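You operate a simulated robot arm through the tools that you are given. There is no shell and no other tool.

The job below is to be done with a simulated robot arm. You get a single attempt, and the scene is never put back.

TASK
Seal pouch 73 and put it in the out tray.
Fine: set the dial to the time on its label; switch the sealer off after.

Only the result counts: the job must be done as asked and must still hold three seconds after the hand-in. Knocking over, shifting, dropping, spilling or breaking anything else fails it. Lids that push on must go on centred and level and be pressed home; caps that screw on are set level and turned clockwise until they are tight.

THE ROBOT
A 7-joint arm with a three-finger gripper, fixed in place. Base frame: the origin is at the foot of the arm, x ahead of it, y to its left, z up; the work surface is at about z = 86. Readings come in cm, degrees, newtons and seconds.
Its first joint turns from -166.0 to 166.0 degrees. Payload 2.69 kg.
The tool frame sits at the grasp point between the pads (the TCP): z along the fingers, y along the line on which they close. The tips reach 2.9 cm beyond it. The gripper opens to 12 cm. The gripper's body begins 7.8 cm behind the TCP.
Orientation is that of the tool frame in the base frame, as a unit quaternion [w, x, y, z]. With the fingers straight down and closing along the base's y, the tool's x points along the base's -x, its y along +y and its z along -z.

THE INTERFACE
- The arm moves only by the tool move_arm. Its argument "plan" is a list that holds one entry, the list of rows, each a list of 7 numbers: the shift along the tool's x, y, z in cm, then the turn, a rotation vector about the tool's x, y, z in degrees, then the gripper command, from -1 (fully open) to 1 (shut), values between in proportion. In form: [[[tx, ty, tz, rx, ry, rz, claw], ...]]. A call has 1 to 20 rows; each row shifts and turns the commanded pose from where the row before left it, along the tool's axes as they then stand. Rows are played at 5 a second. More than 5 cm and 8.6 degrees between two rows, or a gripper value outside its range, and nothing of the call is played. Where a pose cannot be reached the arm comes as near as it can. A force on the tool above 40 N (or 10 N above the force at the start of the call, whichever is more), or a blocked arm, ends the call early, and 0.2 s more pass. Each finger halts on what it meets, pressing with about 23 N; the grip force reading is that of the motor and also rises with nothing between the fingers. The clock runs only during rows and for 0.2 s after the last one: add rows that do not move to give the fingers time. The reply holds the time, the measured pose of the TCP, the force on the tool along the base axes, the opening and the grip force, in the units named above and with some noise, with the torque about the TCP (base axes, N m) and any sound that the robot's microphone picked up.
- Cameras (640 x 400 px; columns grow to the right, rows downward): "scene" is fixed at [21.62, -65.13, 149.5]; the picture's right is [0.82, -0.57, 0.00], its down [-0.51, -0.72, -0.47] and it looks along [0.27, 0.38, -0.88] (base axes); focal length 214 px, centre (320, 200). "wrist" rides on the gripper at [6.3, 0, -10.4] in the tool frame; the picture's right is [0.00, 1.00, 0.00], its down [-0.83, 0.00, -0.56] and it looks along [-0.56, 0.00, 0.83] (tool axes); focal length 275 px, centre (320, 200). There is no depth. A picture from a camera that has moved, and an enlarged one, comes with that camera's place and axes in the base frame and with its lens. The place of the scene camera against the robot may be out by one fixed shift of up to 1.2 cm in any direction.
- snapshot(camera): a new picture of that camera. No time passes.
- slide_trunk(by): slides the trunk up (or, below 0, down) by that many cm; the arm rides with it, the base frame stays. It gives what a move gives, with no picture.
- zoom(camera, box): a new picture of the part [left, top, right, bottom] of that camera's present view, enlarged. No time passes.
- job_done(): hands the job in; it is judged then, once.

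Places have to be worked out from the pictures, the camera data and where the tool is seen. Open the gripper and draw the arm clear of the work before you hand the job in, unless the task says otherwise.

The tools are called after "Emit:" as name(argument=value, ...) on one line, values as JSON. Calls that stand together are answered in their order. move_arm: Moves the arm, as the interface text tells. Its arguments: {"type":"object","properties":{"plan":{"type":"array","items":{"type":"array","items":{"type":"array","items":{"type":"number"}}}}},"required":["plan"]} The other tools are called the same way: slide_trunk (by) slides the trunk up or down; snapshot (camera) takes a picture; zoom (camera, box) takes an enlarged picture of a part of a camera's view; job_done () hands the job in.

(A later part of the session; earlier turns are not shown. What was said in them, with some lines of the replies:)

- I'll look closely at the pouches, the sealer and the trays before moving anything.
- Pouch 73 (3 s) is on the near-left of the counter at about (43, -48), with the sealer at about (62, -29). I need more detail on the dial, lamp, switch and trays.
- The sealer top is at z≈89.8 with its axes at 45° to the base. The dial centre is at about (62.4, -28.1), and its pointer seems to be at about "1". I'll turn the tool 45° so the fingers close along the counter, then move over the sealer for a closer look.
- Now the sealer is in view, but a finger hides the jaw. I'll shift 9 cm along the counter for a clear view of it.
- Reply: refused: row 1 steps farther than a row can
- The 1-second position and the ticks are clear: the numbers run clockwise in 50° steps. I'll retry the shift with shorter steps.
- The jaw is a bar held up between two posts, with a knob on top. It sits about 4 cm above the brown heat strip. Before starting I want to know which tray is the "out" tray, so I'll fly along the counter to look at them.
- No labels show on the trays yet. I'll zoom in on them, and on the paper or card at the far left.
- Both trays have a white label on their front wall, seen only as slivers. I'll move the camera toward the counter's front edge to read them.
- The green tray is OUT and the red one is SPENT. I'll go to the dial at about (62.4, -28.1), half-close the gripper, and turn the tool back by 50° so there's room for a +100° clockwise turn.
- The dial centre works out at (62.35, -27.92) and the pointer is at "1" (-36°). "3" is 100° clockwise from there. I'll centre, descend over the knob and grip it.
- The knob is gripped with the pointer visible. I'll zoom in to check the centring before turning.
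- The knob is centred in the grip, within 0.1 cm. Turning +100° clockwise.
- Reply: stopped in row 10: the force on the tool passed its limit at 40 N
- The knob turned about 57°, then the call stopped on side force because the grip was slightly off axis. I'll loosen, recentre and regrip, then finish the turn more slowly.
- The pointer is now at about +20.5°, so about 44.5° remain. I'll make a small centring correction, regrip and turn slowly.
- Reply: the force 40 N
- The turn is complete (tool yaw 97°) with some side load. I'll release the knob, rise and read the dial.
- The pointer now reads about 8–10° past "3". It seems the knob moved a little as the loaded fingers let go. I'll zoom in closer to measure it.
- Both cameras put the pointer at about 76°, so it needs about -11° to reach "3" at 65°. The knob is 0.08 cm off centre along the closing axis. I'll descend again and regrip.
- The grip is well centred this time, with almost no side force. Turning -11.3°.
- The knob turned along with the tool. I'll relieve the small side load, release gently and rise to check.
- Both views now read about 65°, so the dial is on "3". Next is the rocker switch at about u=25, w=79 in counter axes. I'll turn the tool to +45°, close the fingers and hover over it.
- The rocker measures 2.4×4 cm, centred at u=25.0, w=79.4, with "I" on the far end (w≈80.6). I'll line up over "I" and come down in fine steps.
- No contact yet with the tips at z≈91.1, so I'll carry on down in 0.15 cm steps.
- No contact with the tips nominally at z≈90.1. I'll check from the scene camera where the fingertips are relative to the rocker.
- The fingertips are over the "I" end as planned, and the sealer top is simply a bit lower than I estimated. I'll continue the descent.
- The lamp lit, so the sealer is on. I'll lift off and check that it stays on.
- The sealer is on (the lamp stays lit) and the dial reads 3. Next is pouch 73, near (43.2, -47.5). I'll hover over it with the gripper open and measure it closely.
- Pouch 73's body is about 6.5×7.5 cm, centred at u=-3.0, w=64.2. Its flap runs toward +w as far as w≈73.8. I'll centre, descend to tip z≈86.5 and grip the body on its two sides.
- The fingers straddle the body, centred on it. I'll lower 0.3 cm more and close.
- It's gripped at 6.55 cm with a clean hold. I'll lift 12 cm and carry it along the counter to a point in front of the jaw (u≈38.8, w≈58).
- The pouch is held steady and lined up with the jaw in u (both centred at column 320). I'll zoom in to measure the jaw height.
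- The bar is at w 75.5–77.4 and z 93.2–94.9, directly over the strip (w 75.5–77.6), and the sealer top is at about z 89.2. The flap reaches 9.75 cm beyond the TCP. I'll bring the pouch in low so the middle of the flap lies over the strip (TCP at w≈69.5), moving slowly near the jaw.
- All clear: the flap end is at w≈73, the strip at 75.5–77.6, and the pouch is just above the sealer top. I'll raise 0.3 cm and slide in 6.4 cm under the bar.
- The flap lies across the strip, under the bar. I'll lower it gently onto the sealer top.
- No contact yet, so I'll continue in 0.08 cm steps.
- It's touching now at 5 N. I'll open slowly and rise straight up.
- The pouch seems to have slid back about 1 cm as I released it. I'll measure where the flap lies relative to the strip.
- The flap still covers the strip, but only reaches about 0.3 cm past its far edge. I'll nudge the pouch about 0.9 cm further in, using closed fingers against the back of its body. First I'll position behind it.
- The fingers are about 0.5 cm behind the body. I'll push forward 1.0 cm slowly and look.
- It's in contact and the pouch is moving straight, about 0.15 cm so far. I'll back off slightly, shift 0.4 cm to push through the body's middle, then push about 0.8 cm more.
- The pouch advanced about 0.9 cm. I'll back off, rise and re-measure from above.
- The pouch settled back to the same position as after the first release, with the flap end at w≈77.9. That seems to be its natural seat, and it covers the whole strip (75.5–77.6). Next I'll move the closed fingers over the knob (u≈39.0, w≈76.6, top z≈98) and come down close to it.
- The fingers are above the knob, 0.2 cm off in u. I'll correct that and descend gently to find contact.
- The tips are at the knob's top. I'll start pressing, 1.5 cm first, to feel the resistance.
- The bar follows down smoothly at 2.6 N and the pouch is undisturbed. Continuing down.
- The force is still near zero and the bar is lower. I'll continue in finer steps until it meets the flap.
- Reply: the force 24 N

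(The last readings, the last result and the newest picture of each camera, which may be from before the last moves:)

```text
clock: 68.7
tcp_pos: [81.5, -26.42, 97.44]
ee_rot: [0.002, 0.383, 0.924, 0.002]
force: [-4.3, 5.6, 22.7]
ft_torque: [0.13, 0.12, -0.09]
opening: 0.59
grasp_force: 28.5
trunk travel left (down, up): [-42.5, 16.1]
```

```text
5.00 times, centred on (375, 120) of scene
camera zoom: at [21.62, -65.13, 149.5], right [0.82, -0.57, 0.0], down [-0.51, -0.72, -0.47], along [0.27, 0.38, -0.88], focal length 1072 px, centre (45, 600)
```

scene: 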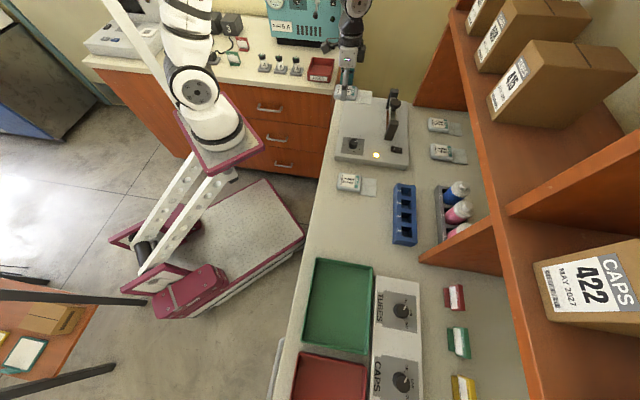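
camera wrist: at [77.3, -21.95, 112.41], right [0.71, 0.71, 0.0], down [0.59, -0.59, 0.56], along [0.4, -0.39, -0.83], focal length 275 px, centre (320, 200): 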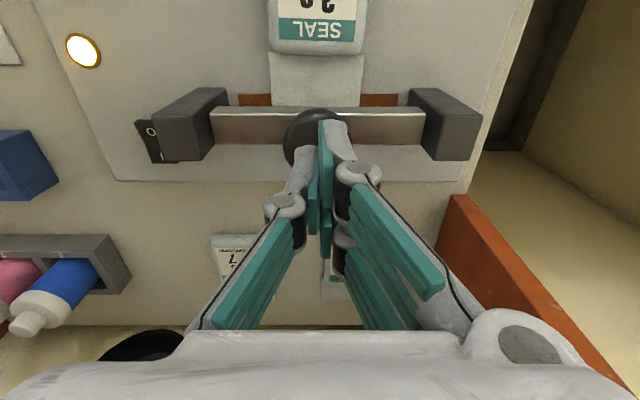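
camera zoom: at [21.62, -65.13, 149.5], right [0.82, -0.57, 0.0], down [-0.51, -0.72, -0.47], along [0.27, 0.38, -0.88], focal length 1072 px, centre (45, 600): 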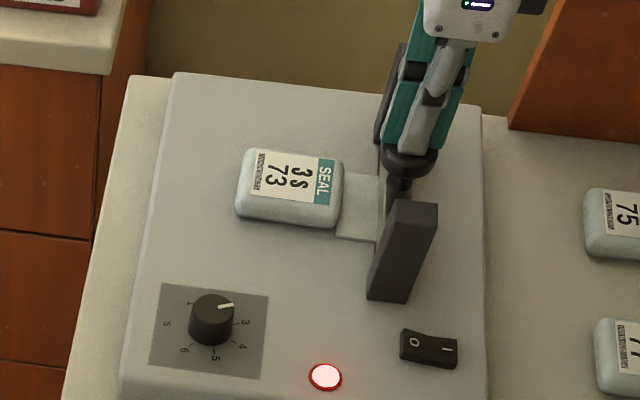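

The lamp turned red with 22.7 N on the jaw, so sealing is running. I'll hold still and watch for it to finish.

Emit:
move_arm(plan=[[[0, 0, 0, 0, 0, 0, 1], [0, 0, 0, 0, 0, 0, 1], [0, 0, 0, 0, 0, 0, 1], [0, 0, 0, 0, 0, 0, 1], [0, 0, 0, 0, 0, 0, 1], [0, 0, 0, 0, 0, 0, 1], [0, 0, 0, 0, 0, 0, 1], [0, 0, 0, 0, 0, 0, 1]]])

Emit:
zoom(camera="scene", box=[335, 80, 415, 160])

```text
clock: 70.5
tcp_pos: [81.66, -26.51, 97.45]
ee_rot: [0.002, 0.383, 0.924, 0.002]
force: [1.6, 9.2, 37.2]
ft_torque: [0.19, -0.05, 0.11]
opening: 0.6
grasp_force: 28.1
trunk travel left (down, up): [-42.5, 16.1]
```

```text
5.00 times, centred on (375, 120) of scene
camera zoom: at [21.62, -65.13, 149.5], right [0.82, -0.57, 0.0], down [-0.51, -0.72, -0.47], along [0.27, 0.38, -0.88], focal length 1072 px, centre (45, 600)
```

zoom: 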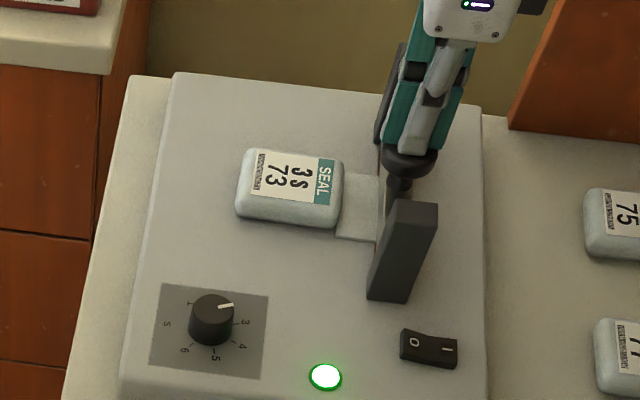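

The lamp is green, so the seal is complete. I'll lift off now and see whether the bar springs back up.

Emit:
move_arm(plan=[[[0, 0, -0.5, 0, 0, 0, 1], [0, 0, -1, 0, 0, 0, 1], [0, 0, -2, 0, 0, 0, 1], [0, 0, -3, 0, 0, 0, 1], [0, 0, -3, 0, 0, 0, 1], [0, 0, -3, 0, 0, 0, 1], [4, 0, 0, 0, 0, 0, 1], [4, 0, 0, 0, 0, 0, 1], [0, 0, 0, 0, 0, 0, 1]]])

Emit:
snapshot(camera="wrist")

Emit:
zoom(camera="scene", box=[335, 80, 415, 160])

```text
clock: 72.5
tcp_pos: [75.98, -21.06, 109.64]
ee_rot: [0.0, 0.384, 0.923, 0.001]
force: [-0.3, -0.2, 0.4]
ft_torque: [0.02, 0.01, 0.01]
opening: 0.0
grasp_force: 28.4
trunk travel left (down, up): [-42.5, 16.1]
```

```text
taken
camera wrist: at [71.43, -16.5, 120.14], right [0.71, 0.71, 0.0], down [0.59, -0.59, 0.56], along [0.4, -0.39, -0.83], focal length 275 px, centre (320, 200)
```

wrist: 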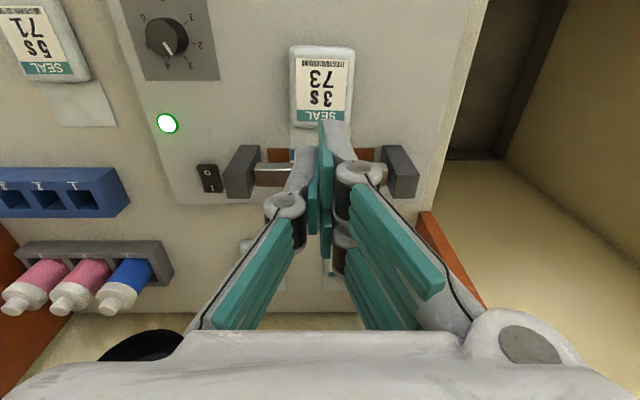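

```text
5.00 times, centred on (375, 120) of scene
camera zoom: at [21.62, -65.13, 149.5], right [0.82, -0.57, 0.0], down [-0.51, -0.72, -0.47], along [0.27, 0.38, -0.88], focal length 1072 px, centre (45, 600)
```

zoom: 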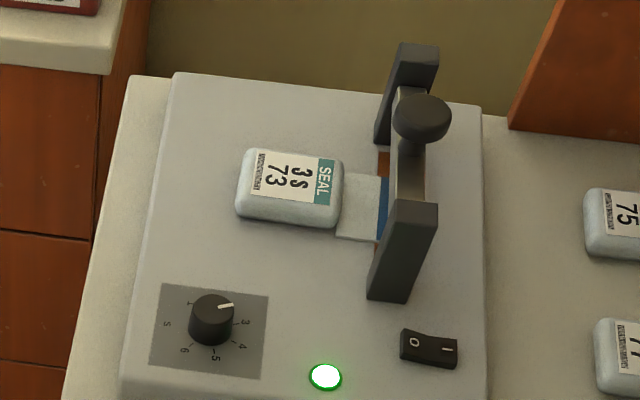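

The bar sprang back up and a blue seal line shows on the flap. Next I'll open the gripper over the pouch body and descend to pick it up.

Emit:
move_arm(plan=[[[0.4, 0.15, 0, 0, 0, 0, 0], [0, 0, 0, 0, 0, 0, -0.6], [0, 0, 4, 0, 0, 0, -0.6], [0, 0, 4, 0, 0, 0, -0.6], [0, 0, 4, 0, 0, 0, -0.6], [0, 0, 3, 0, 0, 0, -0.6], [0, 0, 1.4, 0, 0, 0, -0.6], [0, 0, 0, 0, 0, 0, -0.6]]])

Emit:
snapshot(camera="wrist")

Emit:
zoom(camera="scene", box=[335, 70, 415, 150])

```text
clock: 74.3
tcp_pos: [75.85, -20.59, 93.26]
ee_rot: [0.001, 0.385, 0.923, 0.002]
force: [-0.5, 0.1, -0.2]
ft_torque: [-0.03, 0.0, -0.02]
opening: 9.6
grasp_force: 0.1
trunk travel left (down, up): [-42.5, 16.1]
```

```text
taken
camera wrist: at [71.31, -16.06, 103.71], right [0.71, 0.71, 0.0], down [0.59, -0.59, 0.56], along [0.4, -0.39, -0.83], focal length 275 px, centre (320, 200)
```

wrist: 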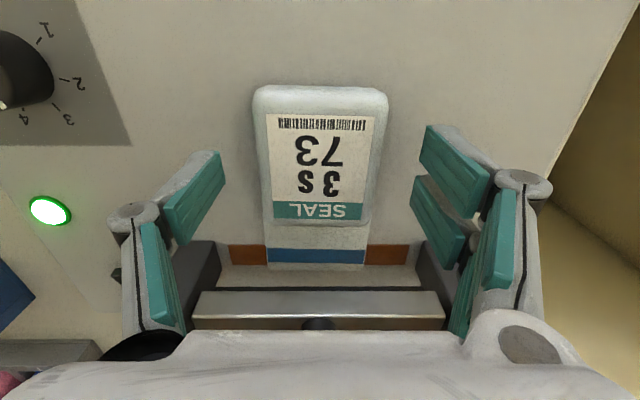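

```text
5.00 times, centred on (375, 110) of scene
camera zoom: at [21.62, -65.13, 149.5], right [0.82, -0.57, 0.0], down [-0.51, -0.72, -0.47], along [0.27, 0.38, -0.88], focal length 1072 px, centre (45, 650)
```

zoom: 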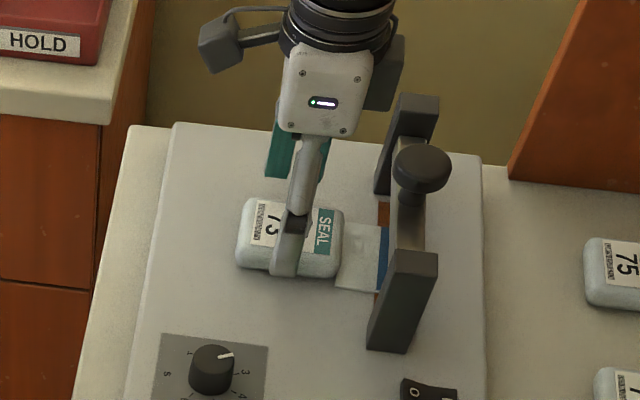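

The blue seal line runs across the full flap. I'll lower 0.5 cm, grip, lift slightly and withdraw from under the bar.

Emit:
move_arm(plan=[[[0, 0, 0.3, 0, 0, 0, -0.6], [0, 0, 0.2, 0, 0, 0, -0.4], [0, 0, 0, 0, 0, 0, 0], [0, 0, 0, 0, 0, 0, 1], [0, 0, 0, 0, 0, 0, 1], [0, 0, 0, 0, 0, 0, 1], [0, 0, -0.4, 0, 0, 0, 1], [0, 0, -0.4, 0, 0, 0, 1], [0, 0, 0, 0, 0, 0, 1]]])

Emit:
snapshot(camera="wrist")

Emit:
zoom(camera="scene", box=[335, 70, 415, 150])

```text
clock: 76.3
tcp_pos: [75.78, -20.48, 93.54]
ee_rot: [-0.001, 0.384, 0.923, 0.001]
force: [-0.1, 0.3, -1.9]
ft_torque: [0.0, 0.06, -0.04]
opening: 6.53
grasp_force: 23.1
trunk travel left (down, up): [-42.5, 16.1]
```

```text
taken
camera wrist: at [71.32, -16.01, 104.02], right [0.71, 0.71, 0.0], down [0.59, -0.59, 0.56], along [0.39, -0.39, -0.83], focal length 275 px, centre (320, 200)
```

wrist: 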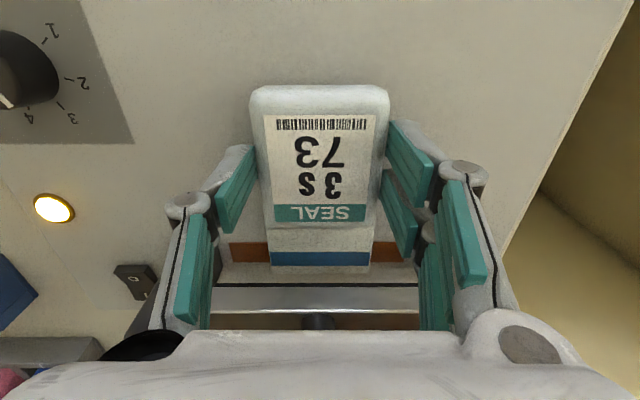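

```text
5.00 times, centred on (375, 110) of scene
camera zoom: at [21.62, -65.13, 149.5], right [0.82, -0.57, 0.0], down [-0.51, -0.72, -0.47], along [0.27, 0.38, -0.88], focal length 1072 px, centre (45, 650)
```

zoom: 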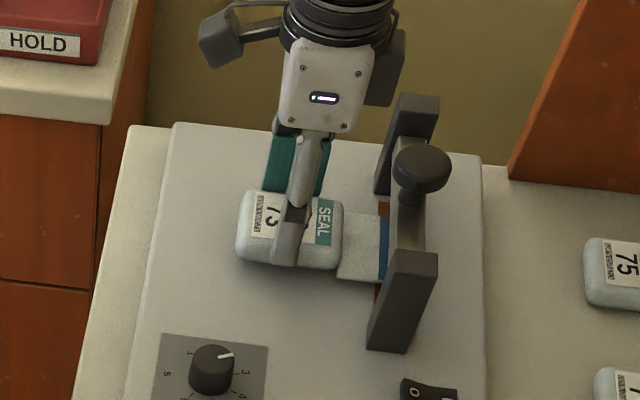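

It's held firmly and lifted, and the lamp is back to amber. I'll withdraw 8 cm, lift, and carry it to the green OUT tray centred at u≈-27, w≈66.

Emit:
move_arm(plan=[[[1, 0, 0, 0, 0, 0, 1], [1.5, 0, 0, 0, 0, 0, 1], [2, 0, 0, 0, 0, 0, 1], [2, 0, 0, 0, 0, 0, 1], [1.5, 0, 0, 0, 0, 0, 1], [0, 0, -3, 0, 0, 0, 1], [0, 0, -4, 0, 0, 0, 1], [0, 0, -4, 0, 0, 0, 1], [0, 0, 0, 0, 0, 0, 1]]])

Emit:
move_arm(plan=[[[-0.3, -4.13, 0, 0, 0, 0, 1], [-0.3, -4.13, 0, 0, 0, 0, 1], [-0.3, -4.13, 0, 0, 0, 0, 1], [-0.3, -4.13, 0, 0, 0, 0, 1], [-0.3, -4.13, 0, 0, 0, 0, 1], [-0.3, -4.13, 0, 0, 0, 0, 1], [-0.3, -4.13, 0, 0, 0, 0, 1], [-0.3, -4.13, 0, 0, 0, 0, 1], [-0.3, -4.13, 0, 0, 0, 0, 1], [-0.3, -4.13, 0, 0, 0, 0, 1], [-0.3, -4.13, 0, 0, 0, 0, 1], [-0.3, -4.13, 0, 0, 0, 0, 1], [-0.3, -4.13, 0, 0, 0, 0, 1], [-0.3, -4.13, 0, 0, 0, 0, 1], [-0.3, -4.13, 0, 0, 0, 0, 1], [-0.3, -4.13, 0, 0, 0, 0, 1], [0, 0, 0, 0, 0, 0, 1]]])

Emit:
snapshot(camera="wrist")

Emit:
snapshot(camera="scene")

```text
clock: 78.3
tcp_pos: [70.11, -14.82, 104.58]
ee_rot: [-0.001, 0.383, 0.924, 0.0]
force: [-0.1, 0.0, -2.0]
ft_torque: [0.01, 0.0, -0.01]
opening: 6.54
grasp_force: 23.3
trunk travel left (down, up): [-42.5, 16.1]
```

```text
clock: 81.9
tcp_pos: [26.75, -64.95, 104.62]
ee_rot: [0.0, 0.383, 0.924, 0.002]
force: [0.2, -0.5, -0.6]
ft_torque: [-0.01, 0.0, -0.03]
opening: 6.58
grasp_force: 23.5
trunk travel left (down, up): [-42.5, 16.1]
```

```text
taken
camera wrist: at [22.17, -60.37, 115.01], right [0.71, 0.71, 0.0], down [0.59, -0.59, 0.56], along [0.4, -0.39, -0.83], focal length 275 px, centre (320, 200)
```

wrist: 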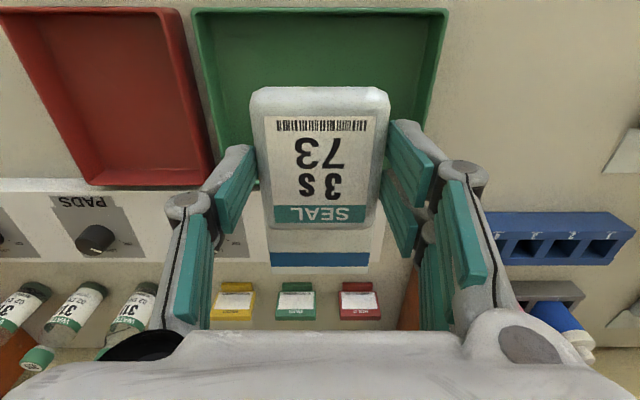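

```text
taken
```

scene: 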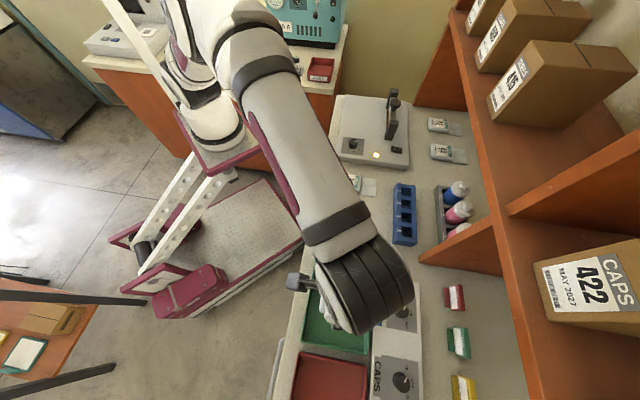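

The tray is only about 14 cm deep in w, against a 13.4 cm pouch. I'll turn the pouch 90° so it lies along the tray's 20 cm length, and centre it at TCP u≈-23.9, w≈65.8.

Emit:
move_arm(plan=[[[0, 0, 0, 0, 0, 7.5, 1], [0, 0, 0, 0, 0, 7.5, 1], [0, 0, 0, 0, 0, 7.5, 1], [0, 0, 0, 0, 0, 7.5, 1], [0, 0, 0, 0, 0, 7.5, 1], [0, 0, 0, 0, 0, 7.5, 1], [0, 0, 0, 0, 0, 7.5, 1], [0, 0, 0, 0, 0, 7.5, 1], [0, 0, 0, 0, 0, 7.5, 1], [0, 0, 0, 0, 0, 7.5, 1], [0, 0, 0, 0, 0, 7.5, 1], [0, 0, 0, 0, 0, 7.5, 1], [3.1, 0.95, 0, 0, 0, 0, 1], [0, 0, 3, 0, 0, 0, 1], [0, 0, 3, 0, 0, 0, 1], [0, 0, 0, 0, 0, 0, 1]]])

Emit:
snapshot(camera="wrist")

Emit:
zoom(camera="scene", box=[270, 230, 430, 400])

```text
clock: 85.3
tcp_pos: [29.61, -63.36, 98.39]
ee_rot: [-0.001, 0.924, 0.383, 0.002]
force: [0.3, 0.1, -0.8]
ft_torque: [0.0, 0.03, 0.0]
opening: 6.53
grasp_force: 23.1
trunk travel left (down, up): [-42.5, 16.1]
```

```text
taken
camera wrist: at [33.99, -58.84, 108.81], right [0.71, -0.71, 0.0], down [-0.59, -0.59, 0.55], along [-0.39, -0.39, -0.83], focal length 275 px, centre (320, 200)
```

wrist: 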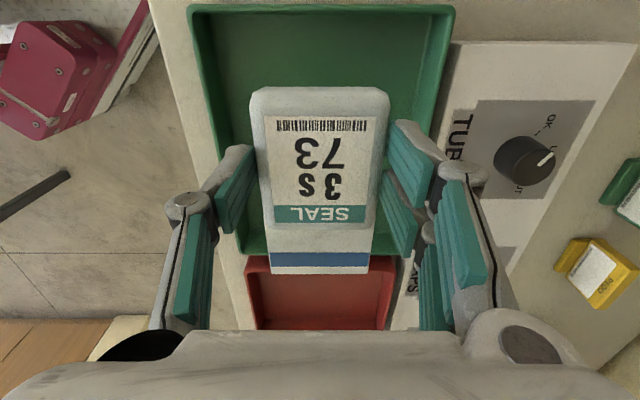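

```text
2.35 times, centred on (350, 315) of scene
camera zoom: at [21.62, -65.13, 149.5], right [0.82, -0.57, 0.0], down [-0.51, -0.72, -0.47], along [0.27, 0.38, -0.88], focal length 505 px, centre (249, -71)
```

zoom: 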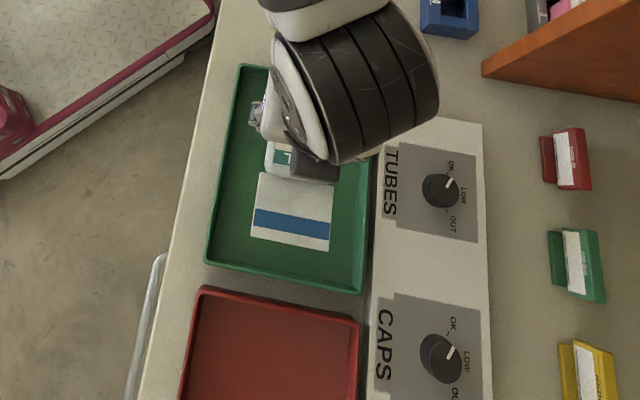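

Everything is centred within the tray: rim at w 57.7–73.8, and the flap end at u≈-33.4 against the rim at -37. Lowering the pouch into the tray.

Emit:
move_arm(plan=[[[0, 0, 3, 0, 0, 0, 1], [0, 0, 3, 0, 0, 0, 1], [0, 0, 1.4, 0, 0, 0, 1], [0, 0, 0.2, 0, 0, 0, 1], [0, 0, 0.2, 0, 0, 0, 1], [0, 0, 0, 0, 0, 0, 1]]])

Emit:
move_arm(plan=[[[0, 0, 0.1, 0, 0, 0, 1], [0, 0, 0.1, 0, 0, 0, 1], [0, 0, 0.1, 0, 0, 0, 1], [0, 0, 0, 0, 0, 0, 1]]])

Emit:
snapshot(camera="wrist")

```text
clock: 86.7
tcp_pos: [29.58, -63.48, 90.62]
ee_rot: [-0.001, 0.925, 0.381, 0.001]
force: [-0.2, 0.2, -0.1]
ft_torque: [-0.05, -0.02, 0.01]
opening: 6.57
grasp_force: 23.0
trunk travel left (down, up): [-42.5, 16.1]
```

```text
clock: 87.7
tcp_pos: [29.59, -63.44, 90.5]
ee_rot: [0.0, 0.924, 0.382, 0.0]
force: [1.1, 1.3, 2.3]
ft_torque: [-0.25, 0.11, 0.01]
opening: 6.55
grasp_force: 22.7
trunk travel left (down, up): [-42.5, 16.1]
```

```text
taken
camera wrist: at [33.99, -58.81, 100.83], right [0.71, -0.71, 0.0], down [-0.59, -0.59, 0.55], along [-0.39, -0.39, -0.83], focal length 275 px, centre (320, 200)
```

wrist: 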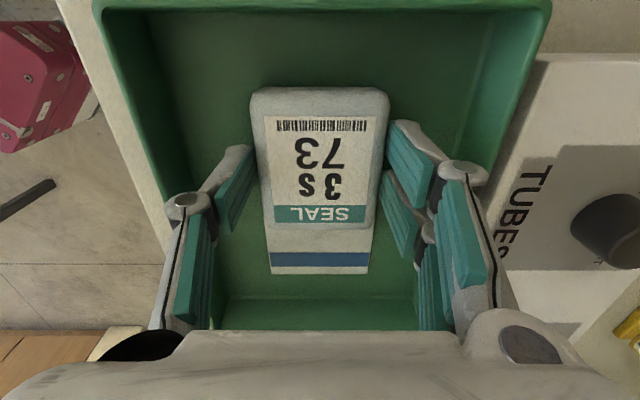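

There's light contact with the tray floor at 2.3 N. I'll go 0.1 cm further, then open gently and rise.

Emit:
move_arm(plan=[[[0, 0, 0.1, 0, 0, 0, 1], [0, 0, 0, 0, 0, 0, 0.6], [0, 0, 0, 0, 0, 0, 0], [0, 0, 0, 0, 0, 0, -0.2], [0, 0, 0, 0, 0, 0, -0.4], [0, 0, 0, 0, 0, 0, -0.4], [0, 0, -1, 0, 0, 0, -0.4], [0, 0, -3, 0, 0, 0, -0.4], [0, 0, -4, 0, 0, 0, -0.4], [0, 0, -4, 0, 0, 0, -0.4], [0, 0, -4, 0, 0, 0, -0.4], [0, 0, 0, 0, 0, 0, -0.4]]])

Emit:
snapshot(camera="wrist")

Emit:
zoom(camera="scene", box=[270, 230, 430, 400])

```text
clock: 90.3
tcp_pos: [29.77, -63.17, 106.27]
ee_rot: [-0.001, 0.925, 0.381, 0.001]
force: [0.8, -1.1, 0.3]
ft_torque: [-0.01, -0.01, 0.02]
opening: 8.42
grasp_force: 0.0
trunk travel left (down, up): [-42.5, 16.1]
```

```text
taken
camera wrist: at [34.19, -58.58, 116.76], right [0.71, -0.71, 0.0], down [-0.59, -0.59, 0.55], along [-0.39, -0.39, -0.83], focal length 275 px, centre (320, 200)
```

wrist: 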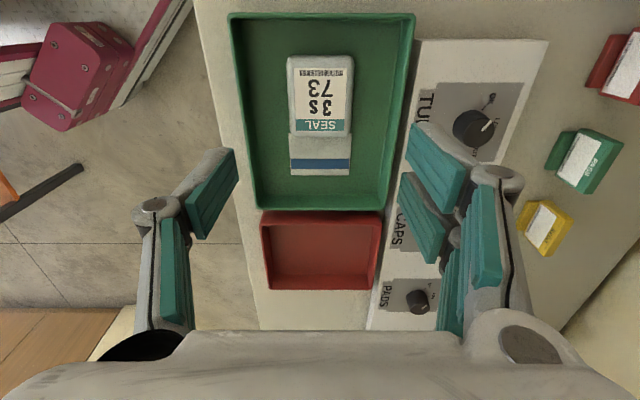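

```text
2.35 times, centred on (350, 315) of scene
camera zoom: at [21.62, -65.13, 149.5], right [0.82, -0.57, 0.0], down [-0.51, -0.72, -0.47], along [0.27, 0.38, -0.88], focal length 505 px, centre (249, -71)
```

zoom: 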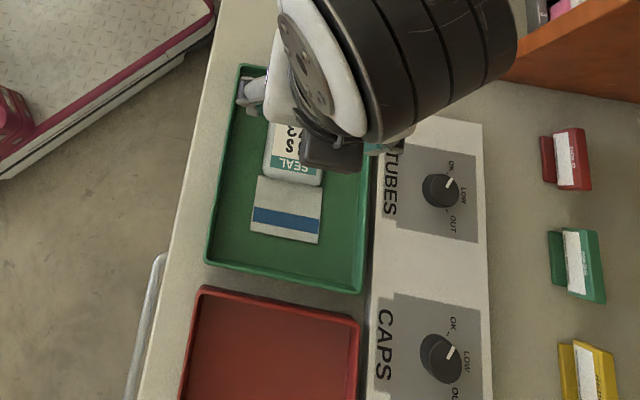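

Pouch 73 is sealed and lying flat in the OUT tray. I'll turn the tool back and return to the switch along the counter front to turn the sealer off.

Emit:
move_arm(plan=[[[0, 0, 0, 0, 0, -7.5, -0.4], [0, 0, 0, 0, 0, -7.5, 0], [0, 0, 0, 0, 0, -7.5, 1], [0, 0, 0, 0, 0, -7.5, 1], [0, 0, 0, 0, 0, -7.5, 1], [0, 0, 0, 0, 0, -7.5, 1], [0, 0, 0, 0, 0, -7.5, 1], [0, 0, 0, 0, 0, -7.5, 1], [0, 0, 0, 0, 0, -7.5, 1], [0, 0, 0, 0, 0, -7.5, 1], [0, 0, 0, 0, 0, -7.5, 1], [0, 0, 0, 0, 0, -7.5, 1], [0, 0, 0, 0, 0, 0, 1]]])

Emit:
move_arm(plan=[[[0, 4.05, 0, 0, 0, 0, 1], [0, 4.05, 0, 0, 0, 0, 1], [0, 4.05, 0, 0, 0, 0, 1], [0, 4.05, 0, 0, 0, 0, 1], [0, 4.05, 0, 0, 0, 0, 1], [0, 4.05, 0, 0, 0, 0, 1], [0, 4.05, 0, 0, 0, 0, 1], [0, 4.05, 0, 0, 0, 0, 1], [0, 4.05, 0, 0, 0, 0, 1], [0, 4.05, 0, 0, 0, 0, 1], [0, 4.05, 0, 0, 0, 0, 1], [0, 4.05, 0, 0, 0, 0, 1], [-4, 0, 0, 0, 0, 0, 1], [-4, 0, 0, 0, 0, 0, 1], [-4, 0, 0, 0, 0, 0, 1], [0, 0, 0, 0, 0, 0, 1]]])

Emit:
zoom(camera="wrist", box=[240, 50, 400, 170])

Emit:
snapshot(camera="scene")

```text
clock: 93.1
tcp_pos: [29.63, -63.24, 106.07]
ee_rot: [0.0, 0.383, 0.924, 0.002]
force: [0.3, -0.1, -0.1]
ft_torque: [0.0, 0.01, 0.0]
opening: 0.01
grasp_force: 22.7
trunk travel left (down, up): [-42.5, 16.1]
```

```text
clock: 96.5
tcp_pos: [72.48, -37.6, 106.08]
ee_rot: [0.001, 0.384, 0.923, 0.002]
force: [-0.8, 0.0, 0.3]
ft_torque: [-0.02, 0.0, 0.01]
opening: 0.0
grasp_force: 23.3
trunk travel left (down, up): [-42.5, 16.1]
```

```text
3.33 times, centred on (320, 110) of wrist
camera zoom: at [68.0, -33.0, 116.57], right [0.71, 0.71, 0.0], down [0.59, -0.59, 0.56], along [0.4, -0.39, -0.83], focal length 918 px, centre (320, 500)
```

zoom: 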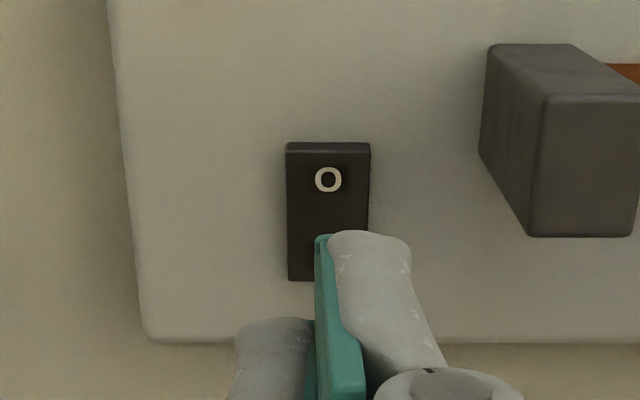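

```text
taken
```

scene: 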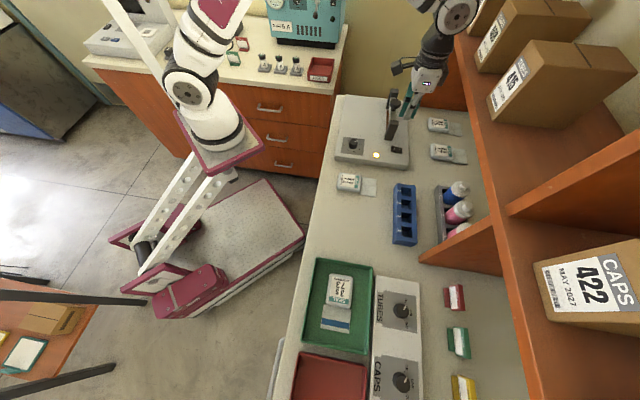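

The OUT tray shows the sealed pouch, and I'm now over the "O" end of the rocker (w≈77.8). I'll descend in fine steps as before.

Emit:
move_arm(plan=[[[0, 0.1, 4, 0, 0, 0, 1], [0, 0, 4, 0, 0, 0, 1], [0, 0, 3, 0, 0, 0, 1], [0, 0, 0.8, 0, 0, 0, 1], [0, 0, 0.3, 0, 0, 0, 1], [0, 0, 0.3, 0, 0, 0, 1], [0, 0, 0.2, 0, 0, 0, 1], [0, 0, 0.2, 0, 0, 0, 1]]])

Emit:
zoom(camera="scene", box=[340, 100, 440, 185])

```text
clock: 98.3
tcp_pos: [72.62, -37.57, 93.44]
ee_rot: [0.0, 0.384, 0.923, 0.001]
force: [0.1, -0.1, 0.2]
ft_torque: [0.0, 0.01, 0.02]
opening: 0.0
grasp_force: 22.7
trunk travel left (down, up): [-42.5, 16.1]
```

```text
4.71 times, centred on (390, 142) of scene
camera zoom: at [21.62, -65.13, 149.5], right [0.82, -0.57, 0.0], down [-0.51, -0.72, -0.47], along [0.27, 0.38, -0.88], focal length 1009 px, centre (-9, 471)
```

zoom: 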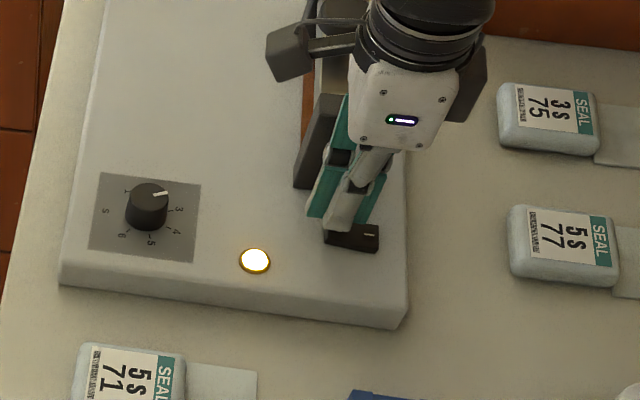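

The fingers are over the "O" end with the "I" end uncovered, and there's no contact yet. Continuing down.

Emit:
move_arm(plan=[[[0, 0, 0.12, 0, 0, 0, 1], [0, 0, 0.12, 0, 0, 0, 1], [0, 0, 0.12, 0, 0, 0, 1], [0, 0, 0.12, 0, 0, 0, 1], [0, 0, 0.12, 0, 0, 0, 1], [0, 0, 0.12, 0, 0, 0, 1]]])

Emit:
zoom(camera="scene", box=[340, 100, 440, 185])

```text
clock: 99.7
tcp_pos: [72.62, -37.53, 92.89]
ee_rot: [0.001, 0.383, 0.924, 0.001]
force: [0.0, -0.9, 0.3]
ft_torque: [-0.02, -0.01, 0.02]
opening: 0.0
grasp_force: 23.3
trunk travel left (down, up): [-42.5, 16.1]
```

```text
4.71 times, centred on (390, 142) of scene
camera zoom: at [21.62, -65.13, 149.5], right [0.82, -0.57, 0.0], down [-0.51, -0.72, -0.47], along [0.27, 0.38, -0.88], focal length 1009 px, centre (-9, 471)
```

zoom: 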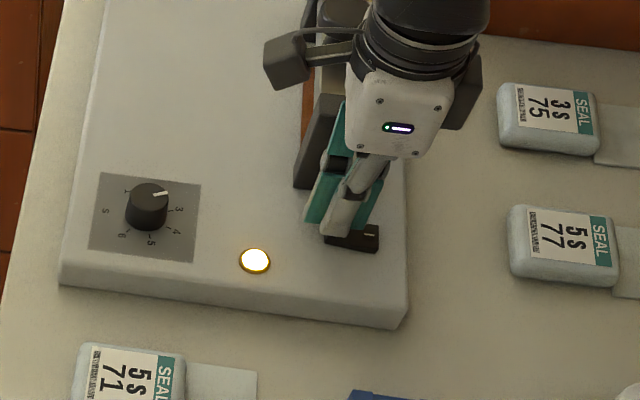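

Still no contact at z 92.9; the "I" press made contact at about 92.4. Continuing in 0.1 cm steps.

Emit:
move_arm(plan=[[[0, 0, 0.1, 0, 0, 0, 1], [0, 0, 0.1, 0, 0, 0, 1], [0, 0, 0.1, 0, 0, 0, 1], [0, 0, 0.1, 0, 0, 0, 1], [0, 0, 0.1, 0, 0, 0, 1]]])

Emit:
zoom(camera="scene", box=[340, 100, 440, 185])

```text
clock: 100.9
tcp_pos: [72.54, -37.54, 92.4]
ee_rot: [0.001, 0.383, 0.924, 0.001]
force: [1.7, 0.4, 8.7]
ft_torque: [-0.09, -0.18, 0.0]
opening: 0.6
grasp_force: 28.6
trunk travel left (down, up): [-42.5, 16.1]
```

```text
4.71 times, centred on (390, 142) of scene
camera zoom: at [21.62, -65.13, 149.5], right [0.82, -0.57, 0.0], down [-0.51, -0.72, -0.47], along [0.27, 0.38, -0.88], focal length 1009 px, centre (-9, 471)
```

zoom: 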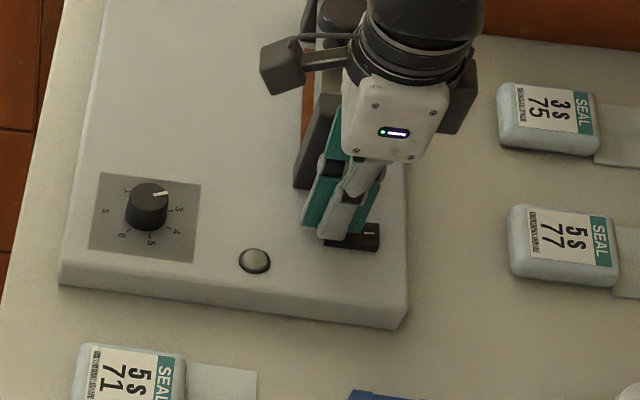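

The lamp went out, so the sealer is off. I'll lift straight up, draw the arm clear toward the front, and open the gripper.

Emit:
move_arm(plan=[[[0, 0, -0.5, 0, 0, 0, 1], [0, 0, -3, 0, 0, 0, 1], [0, 0, -4, 0, 0, 0, 1], [0, 0, -4, 0, 0, 0, 1], [0, 0, -4, 0, 0, 0, 1], [4, 0, -2, 0, 0, 0, 0], [4, 0, -2, 0, 0, 0, -1], [4, 0, -2, 0, 0, 0, -1], [0, -4, -2, 0, 0, 0, -1], [0, 0, 0, 0, 0, 0, -1]]])

Emit:
snapshot(camera="wrist")

Emit:
snapshot(camera="scene")

Emit:
zoom(camera="scene", box=[325, 80, 425, 170])

Emit:
zoom(camera="scene", box=[290, 240, 400, 370])

```text
clock: 103.1
tcp_pos: [61.55, -32.08, 115.98]
ee_rot: [-0.001, 0.384, 0.923, 0.001]
force: [-0.6, 0.1, 0.4]
ft_torque: [0.0, -0.01, 0.03]
opening: 12.0
grasp_force: 0.1
trunk travel left (down, up): [-42.5, 16.1]
```

```text
taken
camera wrist: at [57.11, -27.51, 126.45], right [0.71, 0.71, 0.0], down [0.59, -0.59, 0.56], along [0.39, -0.39, -0.83], focal length 275 px, centre (320, 200)
```

wrist: 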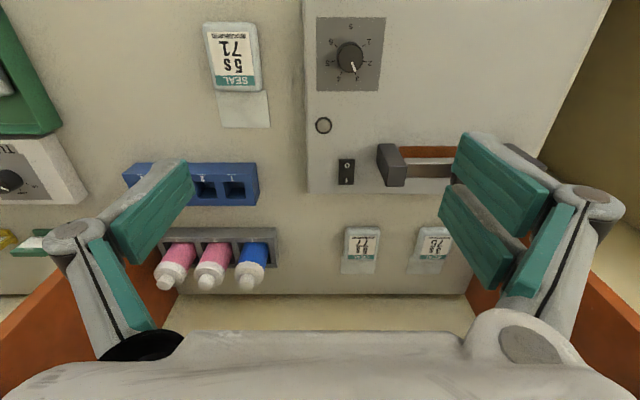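

```text
taken
```

scene: 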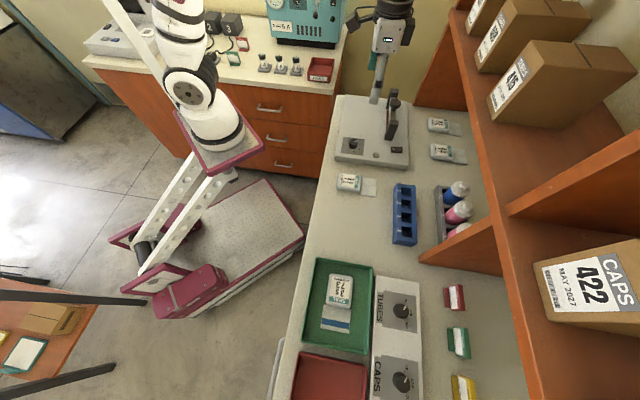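

```text
4.44 times, centred on (375, 125) of scene
camera zoom: at [21.62, -65.13, 149.5], right [0.82, -0.57, 0.0], down [-0.51, -0.72, -0.47], along [0.27, 0.38, -0.88], focal length 953 px, centre (76, 533)
```

zoom: 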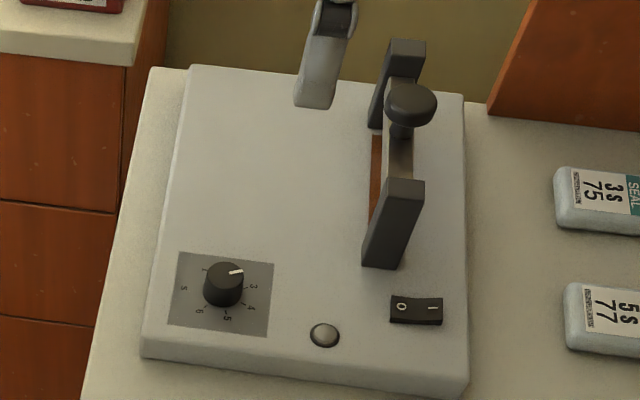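

```text
3.08 times, centred on (345, 305) of scene
camera zoom: at [21.62, -65.13, 149.5], right [0.82, -0.57, 0.0], down [-0.51, -0.72, -0.47], along [0.27, 0.38, -0.88], focal length 660 px, centre (243, -123)
```

zoom: 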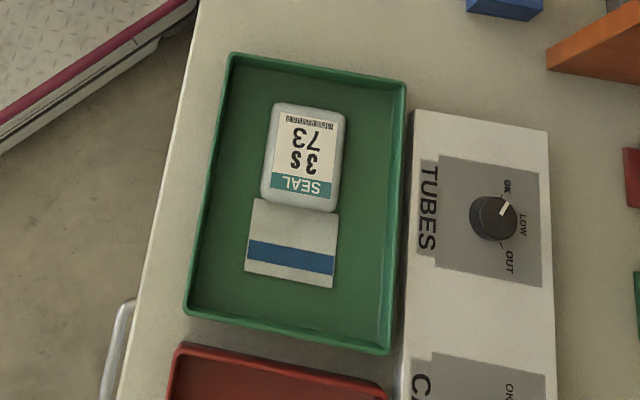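

The final views show pouch 73 sealed (blue line) and flat in the OUT tray, the lamp out with the switch at O, the dial at 3, and everything else in place. The gripper is open and clear of the work, so I'm handing in.

Emit:
job_done()

```text
The job is handed in.
```

Pouch 73 is sealed and lying flat in the green OUT tray, and the job is handed in.

- **Dial:** it was at 1, and I set it to 3 to match the pouch's 3 s label. The first turn overshot slightly, so I corrected it, and both cameras then read 3.
- **Seal:** the lamp went red while I held the jaw down, then green. A blue seal line runs across the full width of the flap.
- **Pouch position:** the pouch slid back about 1 cm when I let go of it on the sealer. I nudged it in, but it settled back to the same place. The flap reached only about 0.3 cm past the heat strip, but the seal still came out complete.
- **Sealer:** switched off at the rocker, and the lamp is out.

In the final pictures nothing else had been knocked or shifted. The gripper is open and clear of the work.
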